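You operate a simulated robot arm through the tools that you are given. There is no shell and no other tool. Be economical: measure what you need, move in short steps, check, and stop when the job is done.

You run a simulated robot arm. Do the job below in one go: nothing can be reset, and whatever is moved stays where it is left.

TASK
Pour juice to 100 ML in the teal tumbler and thin it with water to 150 ML.
Fine: none spilt, carton back; tumbler under the spout, tap off. Set down upright: juice carton, teal tumbler.

It is judged by the outcome, as a careful person would: the job done as asked, and still so three seconds after it is handed in. It fails if anything else is knocked over, pushed out of place, dropped, spilled or broken.

THE ROBOT
A 7-joint arm with a two-finger parallel gripper, fixed in place. Base frame: the origin is at the foot of the arm, x ahead of it, y to its left, z up; the work surface is at about z = 0.91. Lengths are in m, angles in rad, forces in N, time in s.
With the tool pointing down near the work surface it reaches from about 0.24 to 0.68 m from the base axis. Its first joint turns from -1.152 to 1.152 rad. Payload 2.4 kg.
The TCP is the grasp point between the finger pads, 0.03 m short of the fingertips. In the tool frame z runs along the fingers and y along their closing line. Largest opening 0.094 m; finger width 0.028, thickness 0.01; the body of the gripper, 0.05 by 0.096 m, starts 0.055 m behind the TCP.
Orientation is that of the tool frame in the base frame, as a unit quaternion [w, x, y, z]. With the fingers straight down and closing along the base's y, the tool's x points along the base's -x, its y along +y and its z along -z.

THE INTERFACE
- The arm moves only by the tool apply_moves. Its argument "increments" is a list of rows, each a list of 7 numbers: the turn, a rotation vector about the base's x, y, z in rad, then the shift along the base's x, y, z in m, then the opening, from 0 (shut) to 1 (fully open). In form: [[wx, wy, wz, x, y, z, hand], ...]. A call has 1 to 20 rows; each row shifts and turns the commanded pose from where the row before left it. Each row takes 0.2 s and may step no farther than 0.05 m and 0.15 rad from the row before; otherwise, or with a gripper value out of range, the whole call is refused. Where a pose cannot be reached the arm comes as near as it can. A force on the tool above 40 N (or 10 N above the force at the start of the call, whichever is more), or a blocked arm, ends the call early, and 0.2 s more pass. Each finger travels about 0.153 m/s and halts on what it meets, pressing with about 20 N; the grip force reading is that of the motor and also rises with nothing between the fingers. The clock runs only during rows and for 0.2 s after the last one: add rows that do not move to give the fingers time. The reply holds the time, the measured pose of the TCP, the force on the tool along the base axes, the opening and the grip force, in the units named above and with some noise, with the torque about the TCP (base axes, N m) and any sound that the robot's microphone picked up.
- Cameras (640 x 400 px; columns grow to the right, rows downward): "scene" is fixed at [0.0456, 0.4768, 1.4638]; the picture's right is [-0.66, -0.75, 0.00], its down [-0.24, 0.22, -0.95] and it looks along [0.71, -0.63, -0.32] (base axes); focal length 347 px, centre (320, 200). "wrist" rides on the gripper at [0.076, 0.014, -0.102] in the tool frame; the picture's right is [-0.18, 0.98, 0.00], its down [-0.75, -0.14, -0.64] and it looks along [-0.63, -0.12, 0.77] (tool axes); focal length 243 px, centre (320, 200). There is no depth. A picture from a camera that has moved, and an enlarged one, comes with that camera's place and axes in the base frame and with its lens. The place of the scene camera against the robot may be out by one fixed shift of up to 0.012 m in any direction.
- snapshot(camera): a new picture of that camera. It takes no simulated time.
- enlarge(camera, box): a new picture of the part [left, top, right, bottom] of that camera's present view, enlarged. It takes no simulated time.
- job_done(): hands the job in; it is judged then, once.

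Go step by step. Nothing tells you positions but the pictures and the camera data: compare them with the known pose of the tool, close in by small moves and look again before you grip or let go. The budget is 120 turns and 84 pictures, counting those below and the enlarged ones. Unless the task says otherwise, let go and move clear before handing in, and close with one line.

The tools are called as name(argument=value, ...) on one line, values as JSON. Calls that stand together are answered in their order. apply_moves: Moves the arm, as the interface text tells. Its arguments: {"type":"object","properties":{"increments":{"type":"array"}},"required":["increments"]} The other tools are called the same way: snapshot (camera) takes a picture; enlarge (camera, box) takes an enlarged picture of a part of a camera's view; job_done () hands the job in.

At the start:

```text
time: 0.0
tcp_pos: [0.4178, -0.0453, 1.2856]
ee_rot: [0.0, 0.0, 1.0, -0.001]
wrist_force: [0.2, -0.2, 0.1]
wrist_torque: [-0.04, -0.01, -0.02]
opening: 0.094
grip_force: 0.1
```

scene: 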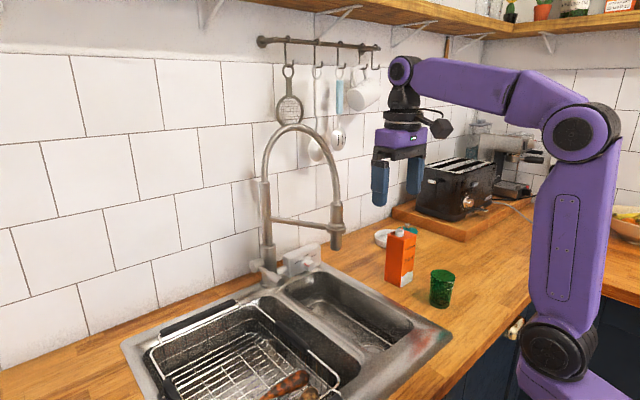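
wrist: 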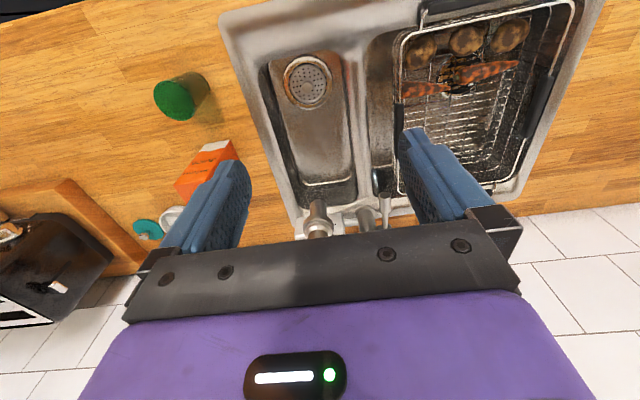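

I see a sink with a spring tap, an orange carton, a green tumbler, and something teal behind the carton. I'll enlarge to identify the objects.

enlarge(camera="scene", box=[350, 200, 490, 320])

enlarge(camera="scene", box=[230, 110, 370, 300])

enlarge(camera="wrist", box=[80, 50, 400, 250])

```text
3.33 times, centred on (420, 260) of scene
camera zoom: at [0.0456, 0.4768, 1.4638], right [-0.66, -0.75, 0.0], down [-0.24, 0.22, -0.95], along [0.71, -0.63, -0.32], focal length 1157 px, centre (-13, 0)
```

zoom: 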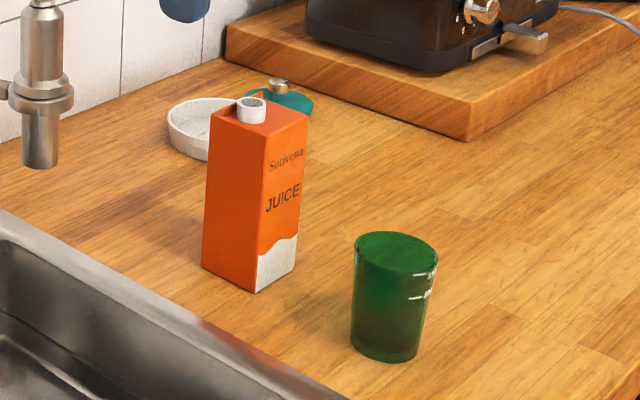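

```text
2.11 times, centred on (300, 205) of scene
camera zoom: at [0.0456, 0.4768, 1.4638], right [-0.66, -0.75, 0.0], down [-0.24, 0.22, -0.95], along [0.71, -0.63, -0.32], focal length 731 px, centre (362, 190)
```

zoom: 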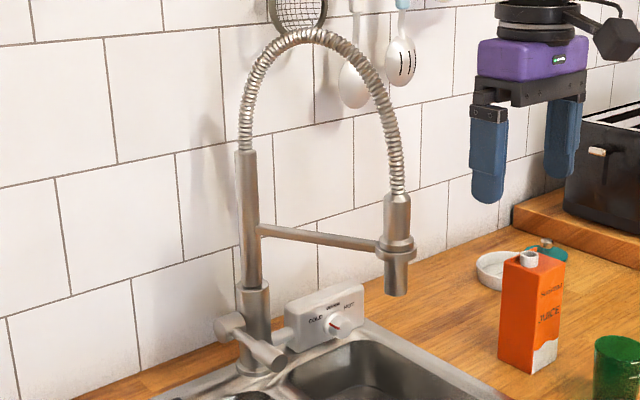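

```text
2.00 times, centred on (240, 150) of wrist
camera zoom: at [0.342, -0.0299, 1.3885], right [0.18, 0.98, 0.0], down [0.75, -0.14, 0.64], along [0.63, -0.12, -0.77], focal length 485 px, centre (480, 300)
```

zoom: 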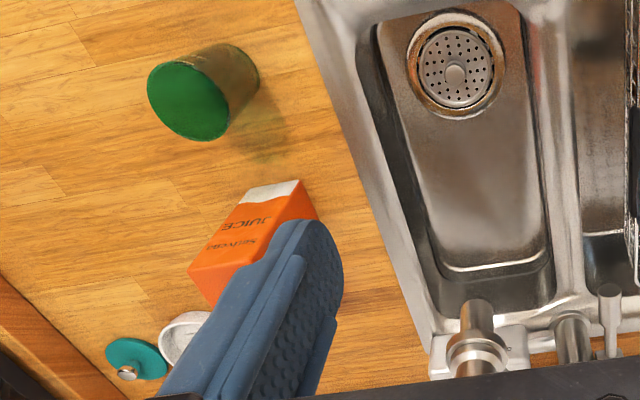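

Only one tumbler is obvious; I'll check whether it has a lid and whether there's another teal one anywhere.

enlarge(camera="scene", box=[415, 255, 471, 319])

enlarge(camera="scene", box=[370, 215, 430, 260])

enlarge(camera="wrist", box=[140, 60, 220, 130])

enlarge(camera="scene", box=[240, 230, 340, 290])

```text
6.25 times, centred on (443, 287) of scene
camera zoom: at [0.0456, 0.4768, 1.4638], right [-0.66, -0.75, 0.0], down [-0.24, 0.22, -0.95], along [0.71, -0.63, -0.32], focal length 2169 px, centre (-449, -344)
```

zoom: 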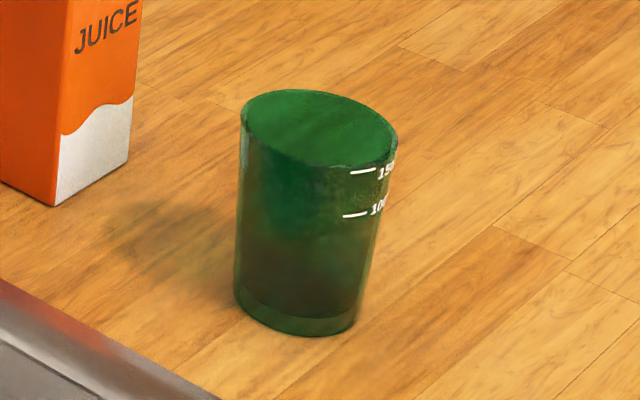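

```text
8.89 times, centred on (400, 238) of scene
camera zoom: at [0.0456, 0.4768, 1.4638], right [-0.66, -0.75, 0.0], down [-0.24, 0.22, -0.95], along [0.71, -0.63, -0.32], focal length 3085 px, centre (-391, -133)
```

zoom: 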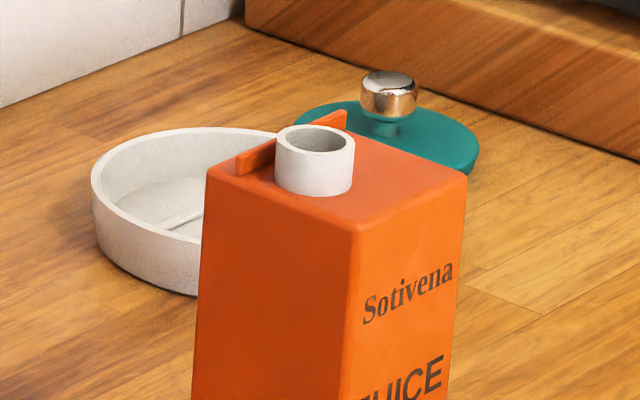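

```text
5.71 times, centred on (180, 95) of wrist
camera zoom: at [0.342, -0.0299, 1.3885], right [0.18, 0.98, 0.0], down [0.75, -0.14, 0.64], along [0.63, -0.12, -0.77], focal length 1386 px, centre (1120, 800)
```

zoom: 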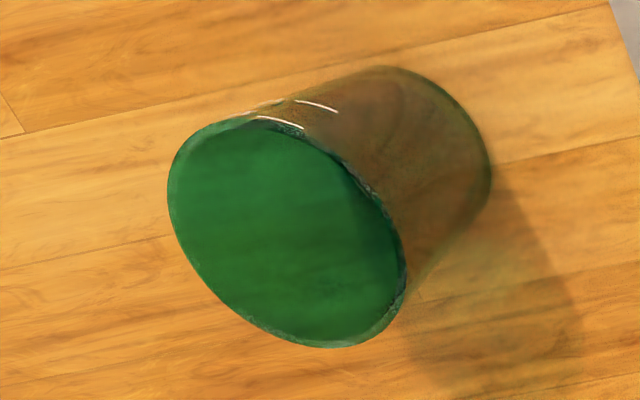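

```text
6.40 times, centred on (290, 260) of scene
camera zoom: at [0.0456, 0.4768, 1.4638], right [-0.66, -0.75, 0.0], down [-0.24, 0.22, -0.95], along [0.71, -0.63, -0.32], focal length 2222 px, centre (512, -184)
```

zoom: 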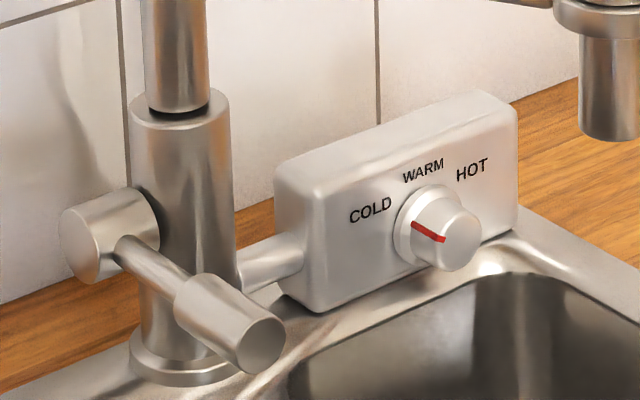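

The tumbler (greenish glass, marks at 100/150) is at about (0.42, -0.274); the carton is at about (0.568, -0.295), its top at 1.054; the spout tip is near (0.615, -0.084, 1.067). First I'll hover above the tumbler and check it.

apply_moves(increments=[[0, 0, 0, 0, -0.038, -0.03, 1], [0, 0, 0, 0, -0.038, -0.03, 1], [0, 0, 0, 0, -0.038, -0.03, 1], [0, 0, 0, 0, -0.038, -0.03, 1], [0, 0, 0, 0, -0.038, -0.03, 1], [0, 0, 0, 0.002, -0.038, -0.025, 1], [0, 0, 0, 0, 0, 0, 1]])

snapshot(camera="wrist")

snapshot(camera="scene")

```text
time: 1.6
tcp_pos: [0.4213, -0.2714, 1.1107]
ee_rot: [-0.001, 0.0, 1.0, 0.0]
wrist_force: [0.0, -0.3, 0.6]
wrist_torque: [0.0, 0.02, 0.02]
opening: 0.0941
grip_force: 0.1
```

```text
74 pictures are left
camera wrist: at [0.3446, -0.2567, 1.2123], right [0.18, 0.98, 0.0], down [0.75, -0.14, 0.64], along [0.63, -0.12, -0.77], focal length 243 px, centre (320, 200)
```

wrist: 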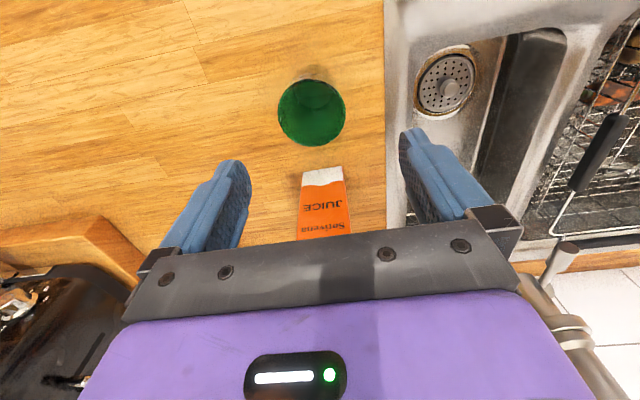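

```text
73 pictures are left
```

scene: 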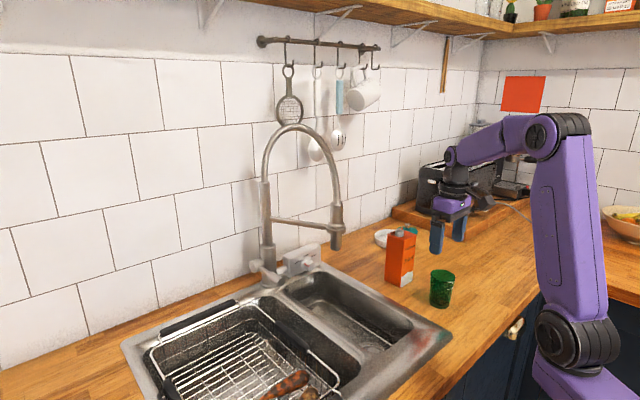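

The tumbler appears empty and centred near (0.420, -0.278). I'll descend around it, grip it and lift it slightly.

apply_moves(increments=[[0, 0, 0, 0, -0.006, -0.03, 1], [0, 0, 0, 0, 0, -0.04, 1], [0, 0, 0, 0, 0, -0.04, 1], [0, 0, 0, 0, 0, -0.035, 1], [0, 0, 0, 0, 0, -0.007, 1], [0, 0, 0, 0, 0, 0, 1]])

enlarge(camera="scene", box=[390, 215, 490, 315])

snapshot(camera="wrist")

```text
time: 3.0
tcp_pos: [0.4198, -0.2784, 0.9572]
ee_rot: [0.0, 0.001, 1.0, 0.001]
wrist_force: [-0.2, 0.2, 0.2]
wrist_torque: [0.0, -0.02, 0.0]
opening: 0.094
grip_force: 0.0
```

```text
4.00 times, centred on (440, 265) of scene
camera zoom: at [0.0456, 0.4768, 1.4638], right [-0.66, -0.75, 0.0], down [-0.24, 0.22, -0.95], along [0.71, -0.63, -0.32], focal length 1388 px, centre (-160, -60)
```

zoom: 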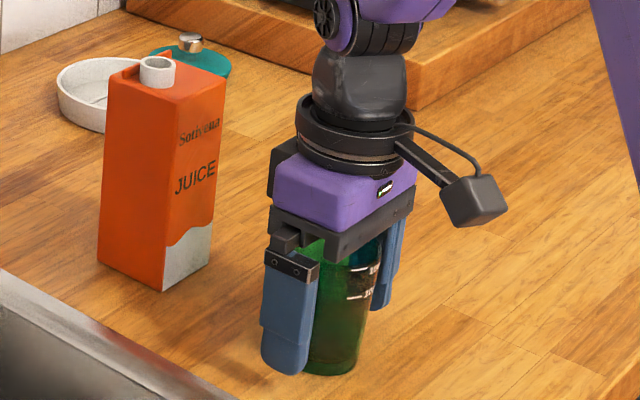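

```text
71 pictures are left
camera wrist: at [0.3431, -0.2636, 1.0591], right [0.18, 0.98, 0.0], down [0.75, -0.14, 0.64], along [0.63, -0.12, -0.77], focal length 243 px, centre (320, 200)
```

wrist: 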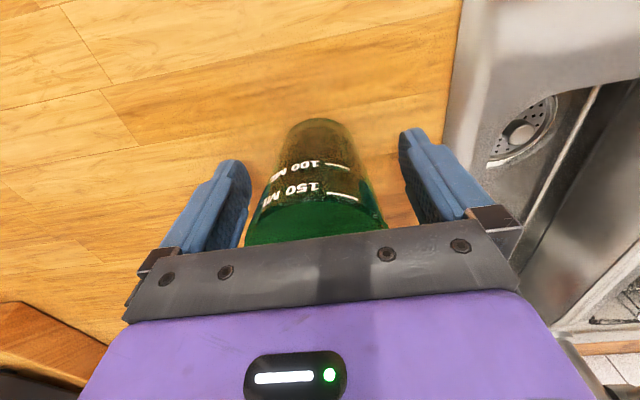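

The tumbler sits between the fingers, so I close and lift a little.

apply_moves(increments=[[0, 0, 0, 0, 0, 0, 0.5], [0, 0, 0, 0, 0, 0, 0.5], [0, 0, 0, 0, 0, 0, 0.5], [0, 0, 0, 0, 0, 0.02, 0.5], [0, 0, 0, 0, 0, 0.02, 0.5], [0, 0, 0, 0, 0, 0, 0.5]])

```text
time: 4.4
tcp_pos: [0.4208, -0.2793, 0.9987]
ee_rot: [0.001, 0.001, 1.0, 0.0]
wrist_force: [0.5, -0.4, -0.9]
wrist_torque: [0.0, 0.01, -0.01]
opening: 0.0616
grip_force: 20.0
```

Gripped (62 mm wide, about 1 N). I carry it to about (0.46, -0.43) and set it down.

apply_moves(increments=[[0, 0, 0, 0.01, -0.038, 0, 0.5], [0, 0, 0, 0.01, -0.038, 0, 0.5], [0, 0, 0, 0.01, -0.038, 0, 0.5], [0, 0, 0, 0.01, -0.038, 0, 0.5], [0, 0, 0, 0, 0, 0, 0.5], [0, 0, 0, 0, 0, -0.02, 0.5], [0, 0, 0, 0, 0, -0.015, 0.5], [0, 0, 0, 0, 0, -0.004, 0.5], [0, 0, 0, 0, 0, 0, 0.5]])

```text
time: 6.4
tcp_pos: [0.4604, -0.4288, 0.9587]
ee_rot: [0.0, 0.0, 1.0, -0.001]
wrist_force: [-0.4, -0.7, -1.2]
wrist_torque: [-0.03, -0.02, 0.01]
opening: 0.0618
grip_force: 20.2
```

apply_moves(increments=[[0, 0, 0, 0, 0, -0.002, 0.5], [0, 0, 0, 0, 0, 0, 0.5]])

```text
time: 7.0
tcp_pos: [0.4604, -0.429, 0.9573]
ee_rot: [0.0, -0.001, 1.0, 0.0]
wrist_force: [0.4, -0.3, -2.3]
wrist_torque: [-0.02, -0.03, -0.01]
opening: 0.0614
grip_force: 19.8
```

I'm at the grip height again; I check the force once more and release.

apply_moves(increments=[[0, 0, 0, 0, 0, -0.001, 0.5], [0, 0, 0, 0, 0, 0, 0.5]])

enlarge(camera="scene", box=[430, 215, 530, 315])

```text
time: 7.6
tcp_pos: [0.4607, -0.4294, 0.9562]
ee_rot: [0.0, 0.0, 1.0, 0.0]
wrist_force: [-2.3, -0.2, 5.2]
wrist_torque: [0.14, 0.1, 0.03]
opening: 0.0618
grip_force: 19.6
```

```text
4.00 times, centred on (480, 265) of scene
camera zoom: at [0.0454, 0.4769, 1.4637], right [-0.66, -0.75, 0.0], down [-0.24, 0.22, -0.95], along [0.71, -0.63, -0.32], focal length 1388 px, centre (-320, -60)
```

zoom: 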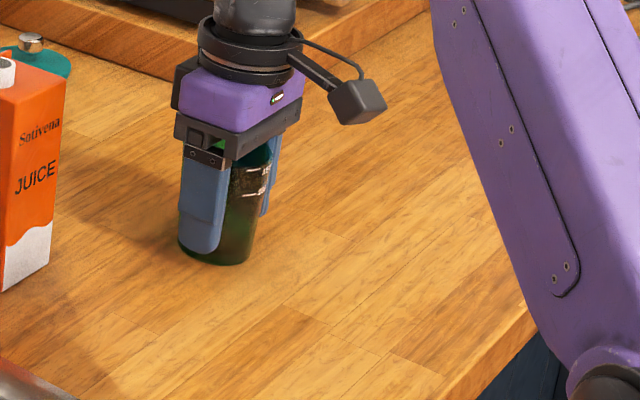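

Contact is felt, so I release, rise, and pitch the hand forward (about 70°), moving towards the carton's front.

apply_moves(increments=[[0, 0, 0, 0, 0, 0.001, 1], [0, 0, 0, 0, 0, 0, 1], [0, 0, 0, 0, 0, 0.04, 1], [0, 0, 0, 0, 0, 0.05, 1], [0, 0, 0, 0, 0, 0.05, 1], [0, 0, 0, 0, 0, 0.05, 1], [0, -0.136, 0, 0, 0.02, 0, 1], [0, -0.136, 0, 0, 0.02, 0, 1], [0, -0.136, 0, 0, 0.02, 0, 1], [0, -0.136, 0, 0, 0.02, 0, 1], [0, -0.136, 0, 0, 0.02, 0, 1], [0, -0.136, 0, 0, 0.02, 0, 1], [0, -0.136, 0, 0, 0.01, 0, 1], [0, -0.136, 0, 0, 0, 0, 1], [0, -0.136, 0, 0, 0, 0, 1], [0, 0, 0, 0, 0, 0, 1]])

snapshot(camera="wrist")

snapshot(camera="scene")

```text
time: 11.0
tcp_pos: [0.4597, -0.3004, 1.1475]
ee_rot: [0.575, 0.0, 0.818, 0.0]
wrist_force: [0.0, -0.3, -0.1]
wrist_torque: [-0.02, -0.02, -0.01]
opening: 0.0941
grip_force: 0.2
```

```text
69 pictures are left
camera wrist: at [0.3373, -0.2855, 1.1107], right [0.06, 0.98, 0.17], down [-0.35, -0.14, 0.93], along [0.94, -0.12, 0.33], focal length 243 px, centre (320, 200)
```

wrist: 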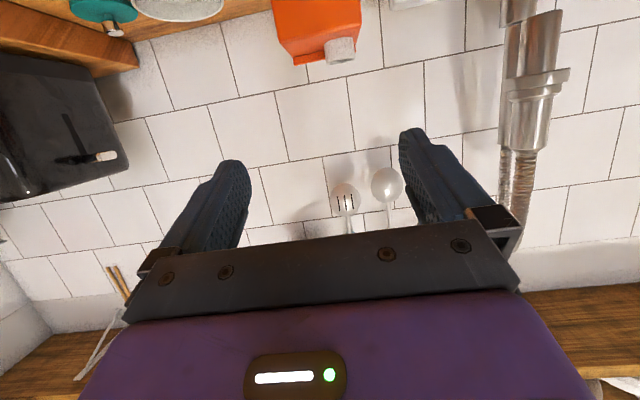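

```text
68 pictures are left
```

scene: 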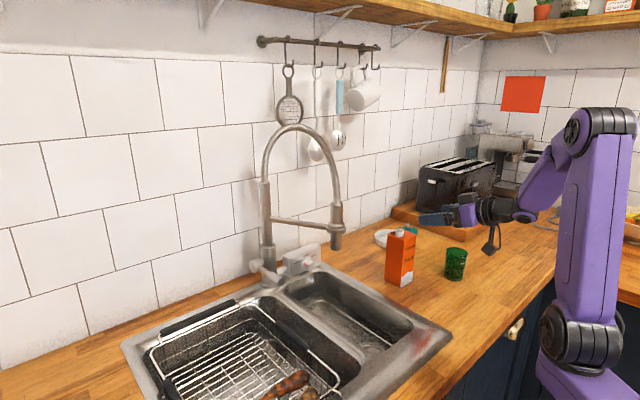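

The pitch works. I lower in front of the carton and look again.

apply_moves(increments=[[0, 0, 0, -0.01, 0.005, -0.04, 1], [0, 0, 0, -0.01, 0, -0.04, 1], [0, 0, 0, 0, 0, -0.04, 1], [0, 0, 0, 0, 0, -0.022, 1], [0, 0, 0, 0, 0, 0, 1]])

snapshot(camera="wrist")

enlarge(camera="scene", box=[370, 200, 530, 300])

```text
time: 12.2
tcp_pos: [0.4397, -0.2956, 1.0071]
ee_rot: [0.575, 0.0, 0.818, 0.0]
wrist_force: [-0.5, 0.0, 0.4]
wrist_torque: [-0.02, -0.02, -0.06]
opening: 0.0937
grip_force: 0.0
```

```text
67 pictures are left
camera wrist: at [0.3163, -0.2805, 0.9703], right [0.06, 0.98, 0.17], down [-0.35, -0.14, 0.93], along [0.94, -0.12, 0.33], focal length 243 px, centre (320, 200)
```

wrist: 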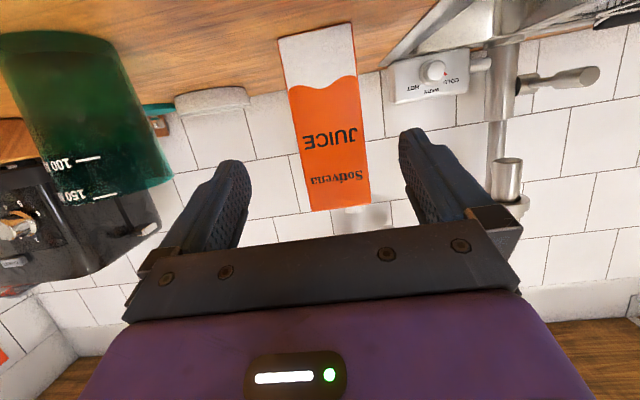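

```text
4.00 times, centred on (450, 250) of scene
camera zoom: at [0.0456, 0.4768, 1.4638], right [-0.66, -0.75, 0.0], down [-0.24, 0.22, -0.95], along [0.71, -0.63, -0.32], focal length 1388 px, centre (-200, 0)
```

zoom: 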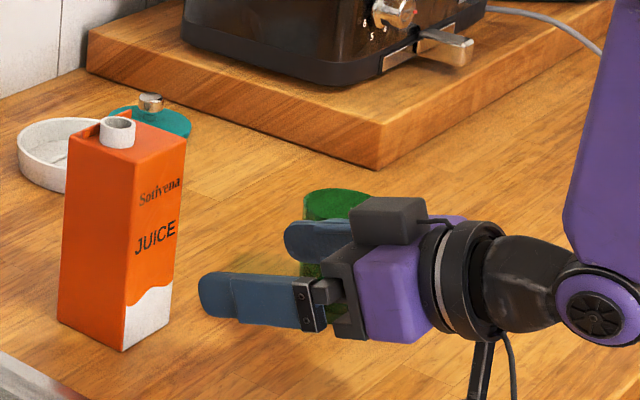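

The carton's front face is centred near (0.538, -0.290), with a yaw of about +0.07. I align with it and advance.

apply_moves(increments=[[0, 0, 0.07, 0, 0.004, 0, 1], [0, 0, 0, 0.025, 0, 0, 1], [0, 0, 0, 0.025, 0.001, -0.002, 1], [0, 0, 0, 0.025, 0.001, -0.002, 1], [0, 0, 0, 0.02, 0.001, -0.002, 1], [0, 0, 0, 0, 0, 0, 1]])

snapshot(camera="wrist")

enlarge(camera="scene", box=[370, 200, 530, 300])

```text
time: 13.6
tcp_pos: [0.5333, -0.2884, 0.9999]
ee_rot: [0.573, -0.028, 0.819, 0.019]
wrist_force: [0.6, -0.2, 0.6]
wrist_torque: [-0.01, 0.01, 0.0]
opening: 0.0939
grip_force: 0.1
```

```text
65 pictures are left
camera wrist: at [0.4102, -0.2825, 0.9627], right [-0.01, 0.98, 0.17], down [-0.34, -0.17, 0.93], along [0.94, -0.05, 0.33], focal length 243 px, centre (320, 200)
```

wrist: 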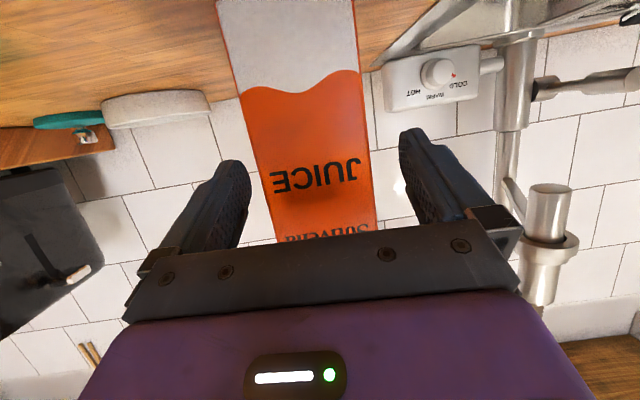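

```text
4.00 times, centred on (450, 250) of scene
camera zoom: at [0.0456, 0.4768, 1.4638], right [-0.66, -0.75, 0.0], down [-0.24, 0.22, -0.95], along [0.71, -0.63, -0.32], focal length 1388 px, centre (-200, 0)
```

zoom: 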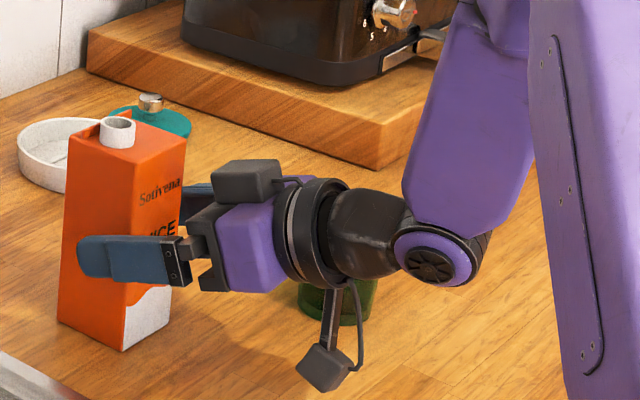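

Centred well. I advance 0.027 m more and close.

apply_moves(increments=[[0, 0, 0, 0.014, 0.001, 0, 1], [0, 0, 0, 0.013, 0.001, 0, 1], [0, 0, 0, 0, 0, 0, 1], [0, 0, 0, 0, 0, 0, 0.4], [0, 0, 0, 0, 0, 0, 0.4], [0, 0, 0, 0, 0, 0, 0.4], [0, 0, 0, 0, 0, 0, 0.4]])

enlarge(camera="scene", box=[370, 200, 530, 300])

```text
time: 15.2
tcp_pos: [0.5611, -0.2891, 0.9989]
ee_rot: [0.574, -0.029, 0.818, 0.02]
wrist_force: [2.4, -2.7, 1.9]
wrist_torque: [0.04, -0.04, -0.01]
opening: 0.066
grip_force: 20.1
```

```text
4.00 times, centred on (450, 250) of scene
camera zoom: at [0.0456, 0.4768, 1.4638], right [-0.66, -0.75, 0.0], down [-0.24, 0.22, -0.95], along [0.71, -0.63, -0.32], focal length 1388 px, centre (-200, 0)
```

zoom: 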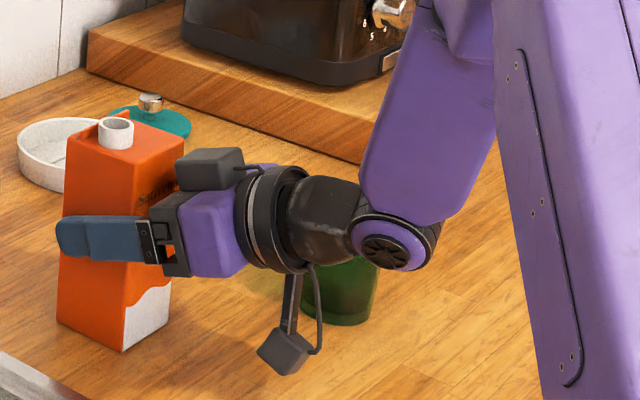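

Gripped at 66 mm. I lift it straight up and read the weight.

apply_moves(increments=[[0, 0, 0, 0, 0, 0.01, 0.4], [0, 0, 0, 0, 0, 0.02, 0.4], [0, 0, 0, 0, 0, 0.03, 0.4], [0, 0, 0, 0, 0, 0.04, 0.4], [0, 0, 0, 0, 0, 0.03, 0.4], [0, 0, 0, 0, 0, 0, 0.4], [0, 0, 0, 0, 0, 0, 0.4], [0, 0, 0, 0, 0, 0, 0.4]])

snapshot(camera="scene")

```text
time: 17.0
tcp_pos: [0.5615, -0.2875, 1.1313]
ee_rot: [0.574, -0.028, 0.818, 0.02]
wrist_force: [0.4, -0.7, -3.4]
wrist_torque: [0.01, 0.03, -0.04]
opening: 0.0656
grip_force: 20.6
```

```text
62 pictures are left
```

scene: 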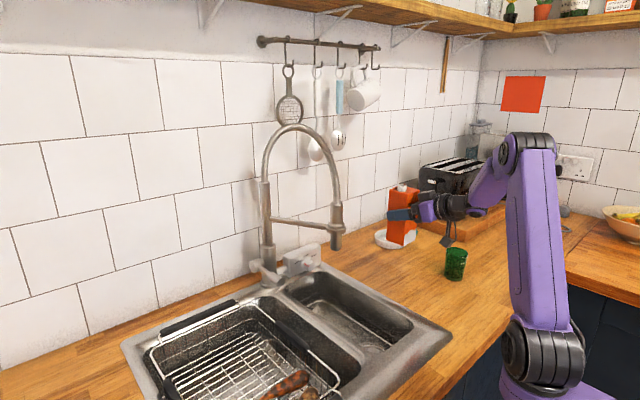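

It weighs about 3.5 N. I carry the carton beside the tumbler, yawing so I can tilt it left onto the glass.

apply_moves(increments=[[0, 0, 0, 0, 0, 0.02, 0.4], [0, 0, -0.145, -0.0278, -0.0323, 0, 0.4], [0, 0, -0.145, -0.0278, -0.0323, 0, 0.4], [0, 0, -0.145, -0.0278, -0.0323, 0, 0.4], [0, 0, -0.145, -0.0278, -0.0323, 0, 0.4], [0, 0, -0.145, -0.0278, -0.0323, 0, 0.4], [0, 0, -0.145, -0.0278, -0.0323, 0, 0.4], [0, 0, 0, 0, 0, 0, 0.4], [0, 0, 0, 0, 0, 0, 0.4]])

snapshot(camera="scene")

snapshot(camera="wrist")

```text
time: 19.0
tcp_pos: [0.3976, -0.4817, 1.1503]
ee_rot: [0.529, 0.319, 0.754, -0.224]
wrist_force: [-0.8, -0.6, -3.3]
wrist_torque: [0.01, 0.01, 0.04]
opening: 0.0657
grip_force: 20.1
```

```text
61 pictures are left
```

scene: 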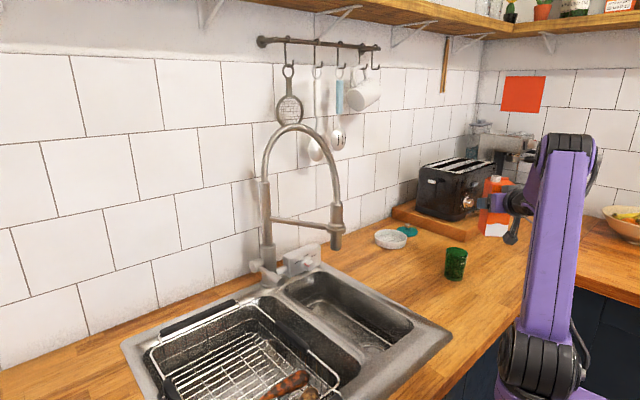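

```text
60 pictures are left
camera wrist: at [0.3224, -0.3836, 1.1139], right [0.75, 0.64, 0.17], down [-0.34, 0.15, 0.93], along [0.57, -0.75, 0.33], focal length 243 px, centre (320, 200)
```

wrist: 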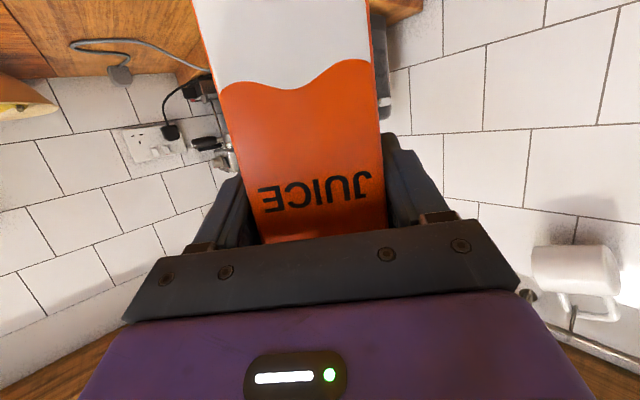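

The glass stays in full view. I tilt it to about 40° and lower it.

apply_moves(increments=[[-0.0976, 0.1004, 0, 0, 0, 0, 0.4], [-0.0976, 0.1004, 0, 0, 0, 0, 0.4], [-0.0976, 0.1004, 0, 0, 0, 0, 0.4], [-0.0976, 0.1004, 0, 0, 0, 0, 0.4], [-0.0976, 0.1004, 0, 0, 0, 0, 0.4], [0, 0, 0, -0.001, 0, -0.025, 0.4], [0, 0, 0, -0.001, 0, -0.03, 0.4], [0, 0, 0, -0.001, 0, -0.025, 0.4], [0, 0, 0, 0, 0, 0, 0.4], [0, 0, 0, 0, 0, 0, 0.4]])

enlarge(camera="scene", box=[420, 190, 548, 290])

snapshot(camera="wrist")

```text
time: 21.2
tcp_pos: [0.3785, -0.5353, 1.0896]
ee_rot: [0.387, 0.118, 0.786, -0.468]
wrist_force: [0.4, 0.5, -3.2]
wrist_torque: [0.0, 0.0, -0.02]
opening: 0.0643
grip_force: 20.3
out of reach, approached as far as the arm can: row 5, 6, 7, 8
```

```text
4.00 times, centred on (484, 240) of scene
camera zoom: at [0.0456, 0.4767, 1.4638], right [-0.66, -0.75, 0.0], down [-0.24, 0.22, -0.95], along [0.71, -0.63, -0.32], focal length 1388 px, centre (-336, 40)
```

zoom: 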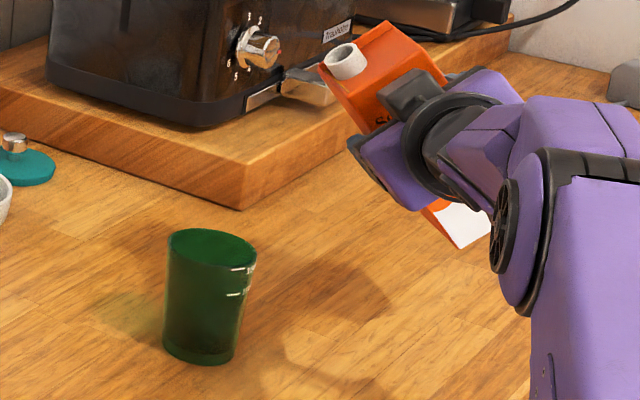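

```text
58 pictures are left
camera wrist: at [0.2833, -0.4548, 1.0532], right [0.66, 0.56, -0.5], down [0.11, 0.59, 0.8], along [0.74, -0.58, 0.33], focal length 243 px, centre (320, 200)
```

wrist: 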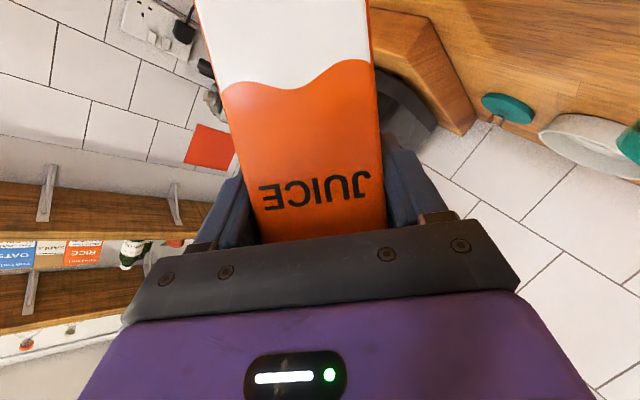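

The arm hit a limit rolling left here. I go back upright and higher to test the other roll direction.

apply_moves(increments=[[0, 0, 0, 0, 0, 0.04, 0.4], [0, 0, 0, 0.003, 0, 0.04, 0.4], [0.0976, -0.1004, 0, 0, 0, 0, 0.4], [0.0976, -0.1004, 0, 0, 0, 0, 0.4], [0.0976, -0.1004, 0, 0, 0, 0, 0.4], [0.0976, -0.1004, 0, 0, 0, 0, 0.4], [0.0976, -0.1004, 0, 0, 0, 0, 0.4], [0, 0, 0, 0, 0, 0, 0.4], [0, 0, 0, 0, 0, 0, 0.4]])

enlarge(camera="scene", box=[420, 160, 548, 260])

```text
time: 23.2
tcp_pos: [0.3809, -0.5325, 1.172]
ee_rot: [0.529, 0.32, 0.753, -0.224]
wrist_force: [0.0, -0.2, -3.2]
wrist_torque: [-0.03, 0.04, -0.02]
opening: 0.0645
grip_force: 20.0
```

```text
4.00 times, centred on (484, 210) of scene
camera zoom: at [0.0456, 0.4767, 1.4638], right [-0.66, -0.75, 0.0], down [-0.24, 0.22, -0.95], along [0.71, -0.63, -0.32], focal length 1388 px, centre (-336, 160)
```

zoom: 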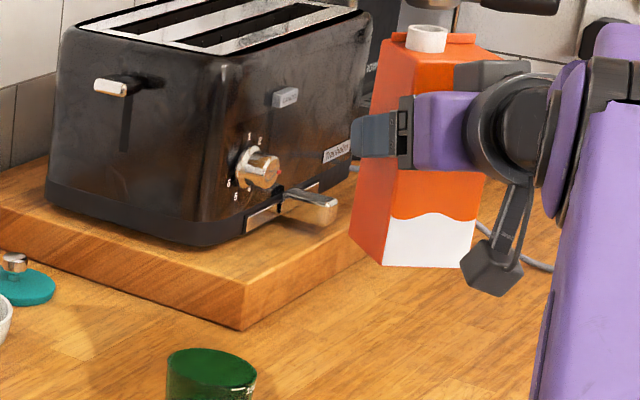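

Back upright. I move to the other side of the tumbler (toward the original carton spot) and test tilting right.

apply_moves(increments=[[0, 0, 0.036, 0.0244, 0.0355, 0, 0.4], [0, 0, 0.036, 0.0244, 0.0355, 0, 0.4], [0, 0, 0.036, 0.0244, 0.0355, 0, 0.4], [0, 0, 0.036, 0.0244, 0.0355, 0, 0.4], [0, 0, 0.036, 0.0244, 0.0355, 0, 0.4], [0, 0, 0, 0, 0, 0, 0.4], [0.114, -0.0813, 0, 0, 0, 0, 0.4], [0.114, -0.0813, 0, 0, 0, 0, 0.4], [0.114, -0.0813, 0, 0, 0, 0, 0.4], [0.114, -0.0813, 0, 0, 0, 0, 0.4], [0.114, -0.0813, 0, 0, 0, 0, 0.4], [0, 0, 0, 0, 0, 0, 0.4]])

enlarge(camera="scene", box=[380, 180, 508, 280])

```text
time: 25.8
tcp_pos: [0.5016, -0.3563, 1.1705]
ee_rot: [0.599, 0.423, 0.671, 0.105]
wrist_force: [0.1, 0.1, -3.2]
wrist_torque: [0.02, 0.02, -0.02]
opening: 0.0642
grip_force: 20.5
```

```text
4.00 times, centred on (444, 230) of scene
camera zoom: at [0.0456, 0.4768, 1.4638], right [-0.66, -0.75, 0.0], down [-0.24, 0.22, -0.95], along [0.71, -0.63, -0.32], focal length 1388 px, centre (-176, 80)
```

zoom: 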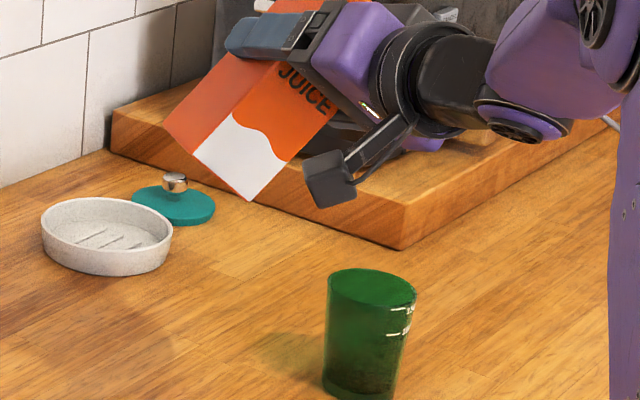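

Right tilt works. I lower to pouring height and tilt to about 60°.

apply_moves(increments=[[0, 0, 0, -0.001, -0.001, -0.03, 0.4], [0, 0, 0, -0.001, -0.001, -0.03, 0.4], [0, 0, 0, -0.001, -0.002, -0.035, 0.4], [0.095, -0.0678, 0, 0, 0, 0, 0.4], [0.095, -0.0678, 0, 0, 0, 0, 0.4], [0.095, -0.0678, 0, 0, 0, 0, 0.4], [0, 0, 0, 0, 0, 0, 0.4]])

enlarge(camera="scene", box=[380, 200, 508, 300])

snapshot(camera="wrist")

```text
time: 27.4
tcp_pos: [0.5004, -0.3577, 1.0782]
ee_rot: [0.598, 0.491, 0.587, 0.239]
wrist_force: [-0.2, 0.0, -4.4]
wrist_torque: [-0.03, 0.04, -0.02]
opening: 0.0645
grip_force: 20.0
```

```text
4.00 times, centred on (444, 250) of scene
camera zoom: at [0.0456, 0.4768, 1.4638], right [-0.66, -0.75, 0.0], down [-0.24, 0.22, -0.95], along [0.71, -0.63, -0.32], focal length 1388 px, centre (-176, 0)
```

zoom: 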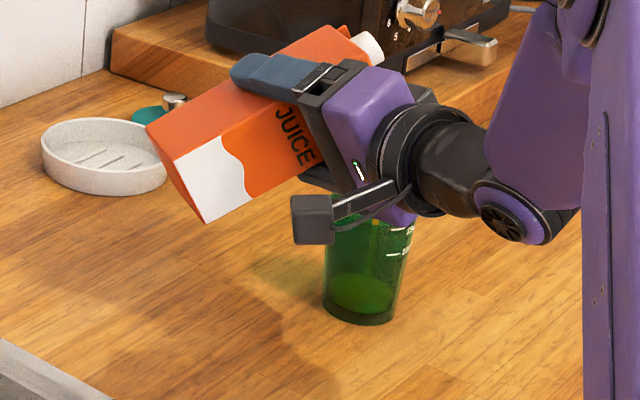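

```text
54 pictures are left
camera wrist: at [0.423, -0.2548, 1.0707], right [0.25, 0.24, 0.94], down [-0.79, -0.51, 0.34], along [0.56, -0.83, 0.06], focal length 243 px, centre (320, 200)
```

wrist: 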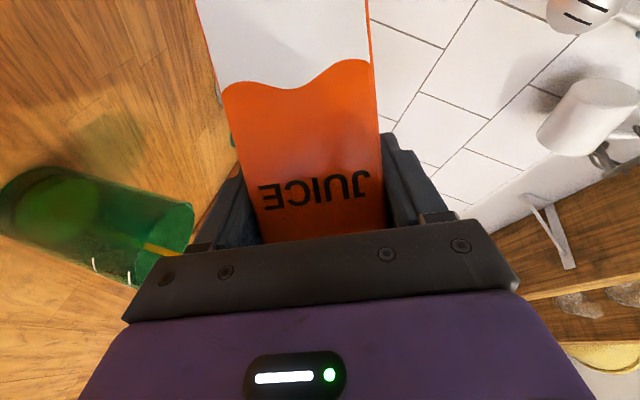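

The juice is already flowing into the glass. I hold briefly and watch.

apply_moves(increments=[[0, 0, 0, 0, 0, 0, 0.4]])

enlarge(camera="wrist", box=[0, 140, 220, 300])

enlarge(camera="scene", box=[440, 220, 504, 290])

```text
time: 27.8
tcp_pos: [0.5001, -0.3583, 1.0771]
ee_rot: [0.598, 0.491, 0.586, 0.24]
wrist_force: [-0.2, 0.0, -3.3]
wrist_torque: [-0.02, 0.04, 0.01]
opening: 0.0645
grip_force: 19.6
```

```text
2.50 times, centred on (110, 220) of wrist
camera zoom: at [0.4229, -0.2549, 1.0707], right [0.25, 0.24, 0.94], down [-0.79, -0.51, 0.34], along [0.56, -0.83, 0.06], focal length 606 px, centre (845, 150)
```

zoom: 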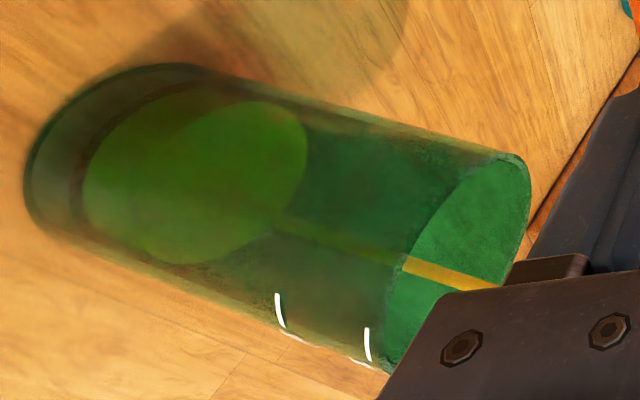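

```text
5.71 times, centred on (472, 255) of scene
camera zoom: at [0.0456, 0.4768, 1.4638], right [-0.66, -0.75, 0.0], down [-0.24, 0.22, -0.95], along [0.71, -0.63, -0.32], focal length 1984 px, centre (-549, -114)
```

zoom: 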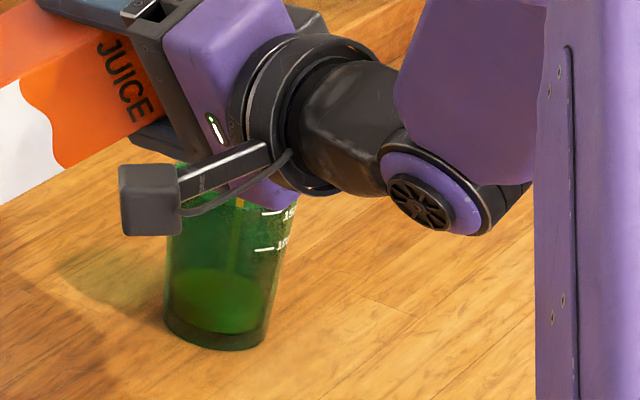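

The level is rising steadily, around a third of the way to 100. I hold another moment.

apply_moves(increments=[[0, 0, 0, 0, 0, 0, 0.4]])

enlarge(camera="wrist", box=[0, 140, 220, 300])

enlarge(camera="scene", box=[440, 220, 504, 290])

```text
time: 28.2
tcp_pos: [0.4998, -0.3578, 1.0764]
ee_rot: [0.599, 0.491, 0.586, 0.239]
wrist_force: [0.0, -0.5, -4.0]
wrist_torque: [0.01, 0.03, 0.0]
opening: 0.0645
grip_force: 19.9
```

```text
2.50 times, centred on (110, 220) of wrist
camera zoom: at [0.4229, -0.2549, 1.0707], right [0.25, 0.24, 0.94], down [-0.79, -0.51, 0.34], along [0.56, -0.83, 0.06], focal length 606 px, centre (845, 150)
```

zoom: 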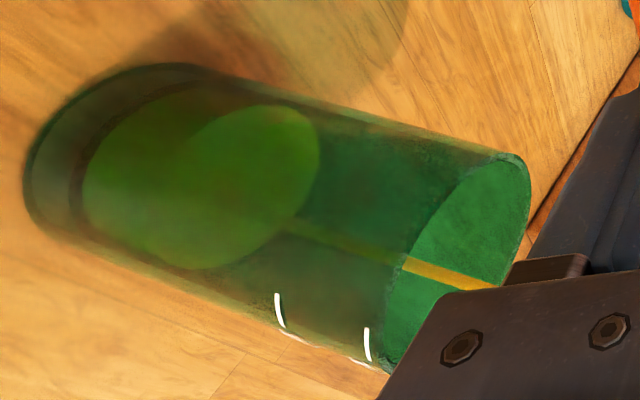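

```text
5.71 times, centred on (472, 255) of scene
camera zoom: at [0.0456, 0.4768, 1.4638], right [-0.66, -0.75, 0.0], down [-0.24, 0.22, -0.95], along [0.71, -0.63, -0.32], focal length 1984 px, centre (-549, -114)
```

zoom: 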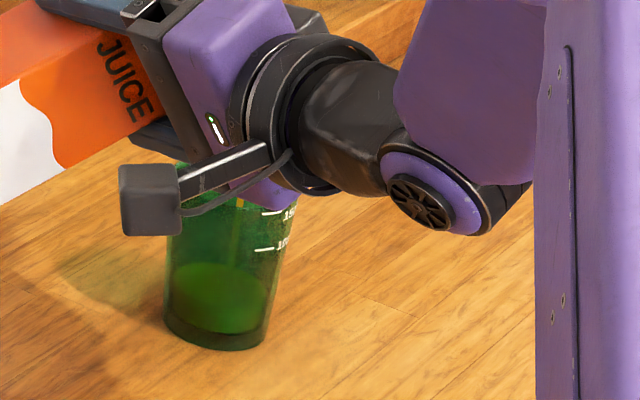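

The flow is about 15 ml/s and the level about 45 ml. I hold for about 2 s more.

apply_moves(increments=[[0, 0, 0, 0, 0, 0, 0.4], [0, 0, 0, 0, 0, 0, 0.4], [0, 0, 0, 0, 0, 0, 0.4], [0, 0, 0, 0, 0, 0, 0.4], [0, 0, 0, 0, 0, 0, 0.4], [0, 0, 0, 0, 0, 0, 0.4], [0, 0, 0, 0, 0, 0, 0.4], [0, 0, 0, 0, 0, 0, 0.4]])

enlarge(camera="wrist", box=[0, 140, 220, 300])

enlarge(camera="scene", box=[440, 220, 504, 290])

```text
time: 30.0
tcp_pos: [0.4994, -0.3584, 1.0769]
ee_rot: [0.598, 0.49, 0.587, 0.239]
wrist_force: [0.1, -1.2, -3.3]
wrist_torque: [0.0, 0.04, 0.0]
opening: 0.0642
grip_force: 20.1
```

```text
2.50 times, centred on (110, 220) of wrist
camera zoom: at [0.4229, -0.2549, 1.0707], right [0.25, 0.24, 0.94], down [-0.79, -0.51, 0.34], along [0.56, -0.83, 0.06], focal length 606 px, centre (845, 150)
```

zoom: 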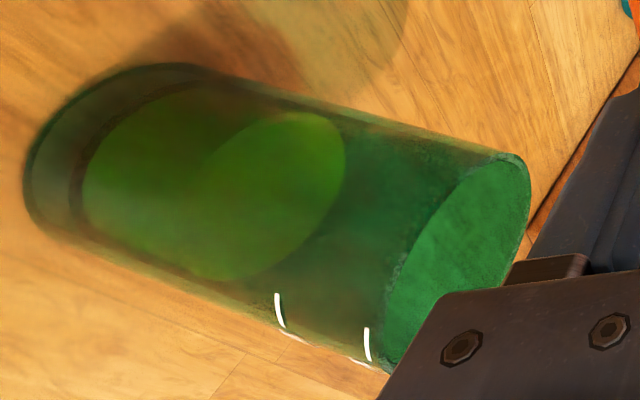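

```text
5.71 times, centred on (472, 255) of scene
camera zoom: at [0.0456, 0.4768, 1.4638], right [-0.66, -0.75, 0.0], down [-0.24, 0.22, -0.95], along [0.71, -0.63, -0.32], focal length 1984 px, centre (-549, -114)
```

zoom: 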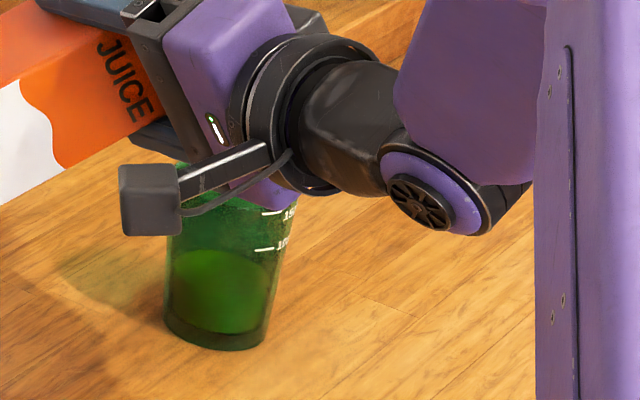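

The flow stopped at this tilt at about 62 ml. I tilt a little further (0.09 rad).

apply_moves(increments=[[0.0366, -0.0261, 0, 0, 0, 0, 0.4], [0.0366, -0.0261, 0, 0, 0, 0, 0.4], [0, 0, 0, 0, 0, 0, 0.4], [0, 0, 0, 0, 0, 0, 0.4], [0, 0, 0, 0, 0, 0, 0.4]])

enlarge(camera="wrist", box=[0, 140, 220, 300])

```text
time: 31.2
tcp_pos: [0.4994, -0.3581, 1.0765]
ee_rot: [0.595, 0.506, 0.562, 0.273]
wrist_force: [0.0, 0.9, -3.2]
wrist_torque: [-0.03, 0.05, 0.03]
opening: 0.0643
grip_force: 19.8
```

```text
2.50 times, centred on (110, 220) of wrist
camera zoom: at [0.4232, -0.2544, 1.0738], right [0.2, 0.17, 0.97], down [-0.81, -0.53, 0.26], along [0.56, -0.83, 0.03], focal length 606 px, centre (845, 150)
```

zoom: 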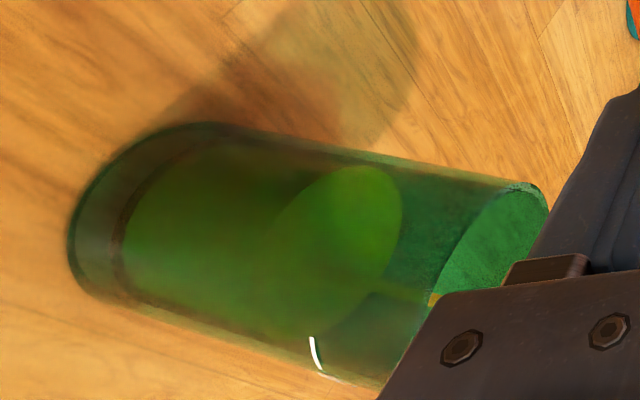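

About 78 ml and still trickling. I hold a bit longer.

apply_moves(increments=[[0, 0, 0, 0, 0, 0, 0.4], [0, 0, 0, 0, 0, 0, 0.4], [0, 0, 0, 0, 0, 0, 0.4], [0, 0, 0, 0, 0, 0, 0.4]])

enlarge(camera="wrist", box=[0, 140, 220, 300])

enlarge(camera="scene", box=[440, 220, 504, 290])

```text
time: 32.2
tcp_pos: [0.4999, -0.3589, 1.0762]
ee_rot: [0.595, 0.506, 0.562, 0.273]
wrist_force: [0.3, 0.2, -3.4]
wrist_torque: [0.0, 0.04, 0.01]
opening: 0.0646
grip_force: 20.0
```

```text
2.50 times, centred on (110, 220) of wrist
camera zoom: at [0.4232, -0.2544, 1.0738], right [0.2, 0.17, 0.97], down [-0.81, -0.53, 0.26], along [0.56, -0.83, 0.03], focal length 606 px, centre (845, 150)
```

zoom: 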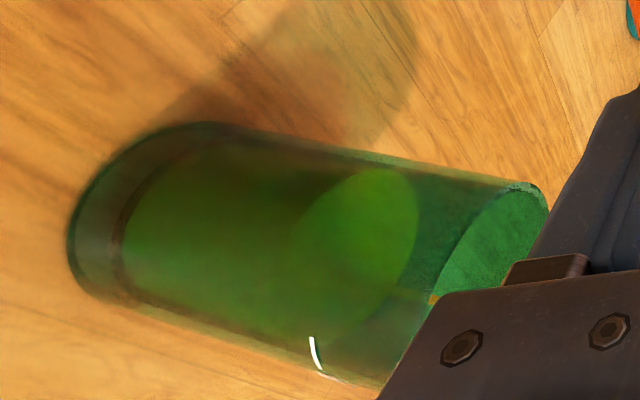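

```text
5.71 times, centred on (472, 255) of scene
camera zoom: at [0.0456, 0.4768, 1.4638], right [-0.66, -0.75, 0.0], down [-0.24, 0.22, -0.95], along [0.71, -0.63, -0.32], focal length 1984 px, centre (-549, -114)
```

zoom: 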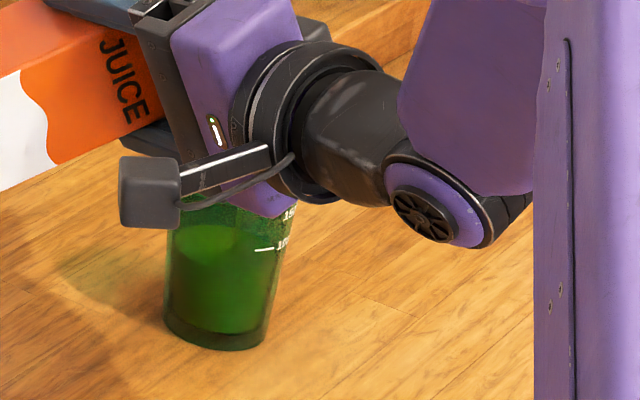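

By geometry the 100 mark is at z≈0.971 and the level about 0.957, roughly 75 ml. I tilt another 0.06 rad.

apply_moves(increments=[[0.0488, -0.0348, 0, 0, 0, 0, 0.4], [0, 0, 0, 0, 0, 0, 0.4], [0, 0, 0, 0, 0, 0, 0.4], [0, 0, 0, 0, 0, 0, 0.4], [0, 0, 0, 0, 0, 0, 0.4], [0, 0, 0, 0, 0, 0, 0.4]])

enlarge(camera="wrist", box=[0, 140, 220, 300])

enlarge(camera="scene", box=[440, 220, 504, 290])

```text
time: 33.6
tcp_pos: [0.5007, -0.3596, 1.0768]
ee_rot: [0.592, 0.515, 0.545, 0.296]
wrist_force: [-0.2, 0.1, -3.9]
wrist_torque: [-0.01, 0.02, 0.03]
opening: 0.0643
grip_force: 20.2
```

```text
2.50 times, centred on (110, 220) of wrist
camera zoom: at [0.4236, -0.2548, 1.0763], right [0.17, 0.12, 0.98], down [-0.81, -0.54, 0.2], along [0.56, -0.83, 0.01], focal length 606 px, centre (845, 150)
```

zoom: 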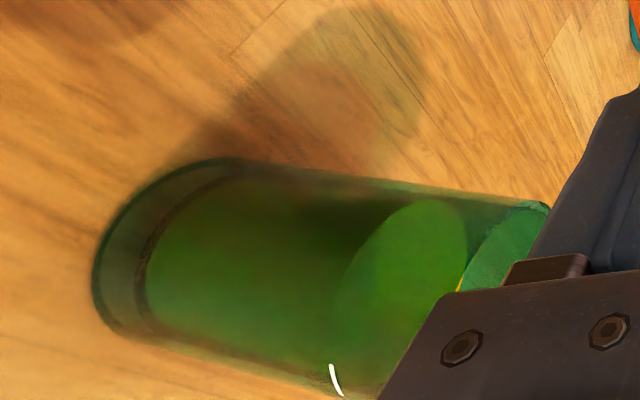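

```text
5.71 times, centred on (472, 255) of scene
camera zoom: at [0.0456, 0.4768, 1.4638], right [-0.66, -0.75, 0.0], down [-0.24, 0.22, -0.95], along [0.71, -0.63, -0.32], focal length 1984 px, centre (-549, -114)
```

zoom: 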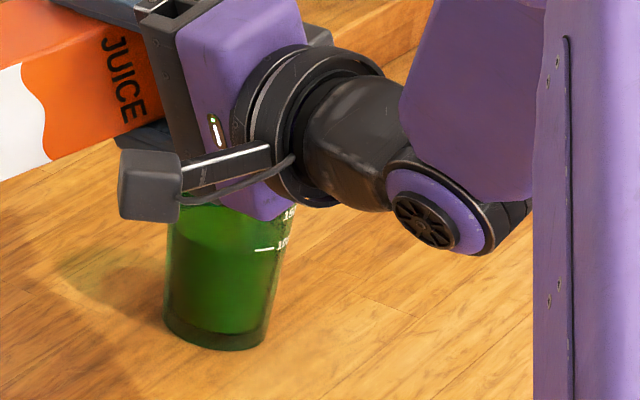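

The level is right about at the 100 mark, so I stop now: tilt back, then raise.

apply_moves(increments=[[-0.12, 0.0856, 0, 0, 0, 0, 0.4], [-0.12, 0.0856, 0, 0, 0, 0, 0.4], [-0.12, 0.0856, 0, 0, 0, 0, 0.4], [0, 0, 0, 0, 0, 0, 0.4]])

enlarge(camera="scene", box=[430, 220, 504, 290])

enlarge(camera="wrist", box=[0, 40, 220, 300])

```text
time: 34.6
tcp_pos: [0.5, -0.3585, 1.0768]
ee_rot: [0.601, 0.434, 0.66, 0.124]
wrist_force: [0.4, 0.1, -3.1]
wrist_torque: [-0.02, 0.06, -0.04]
opening: 0.0643
grip_force: 20.4
```

```text
5.71 times, centred on (467, 255) of scene
camera zoom: at [0.0456, 0.4768, 1.4638], right [-0.66, -0.75, 0.0], down [-0.24, 0.22, -0.95], along [0.71, -0.63, -0.32], focal length 1984 px, centre (-520, -114)
```

zoom: 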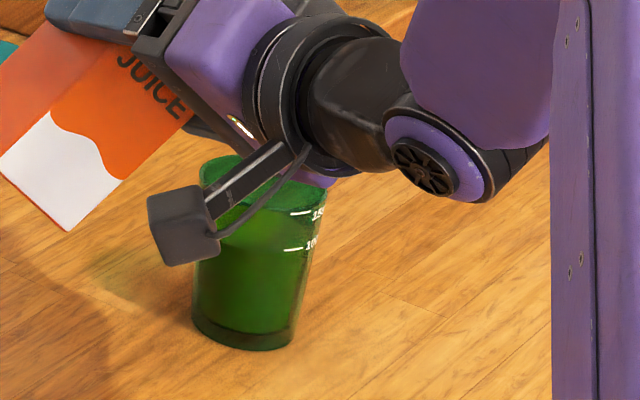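

```text
1.54 times, centred on (110, 170) of wrist
camera zoom: at [0.421, -0.2574, 1.0594], right [0.4, 0.45, 0.8], down [-0.71, -0.4, 0.58], along [0.58, -0.8, 0.16], focal length 373 px, centre (643, 246)
```

zoom: 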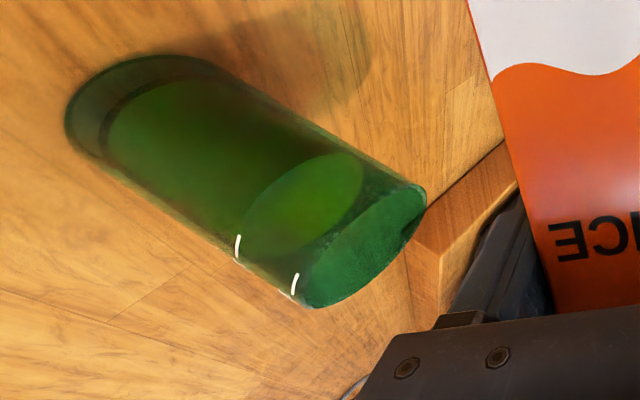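

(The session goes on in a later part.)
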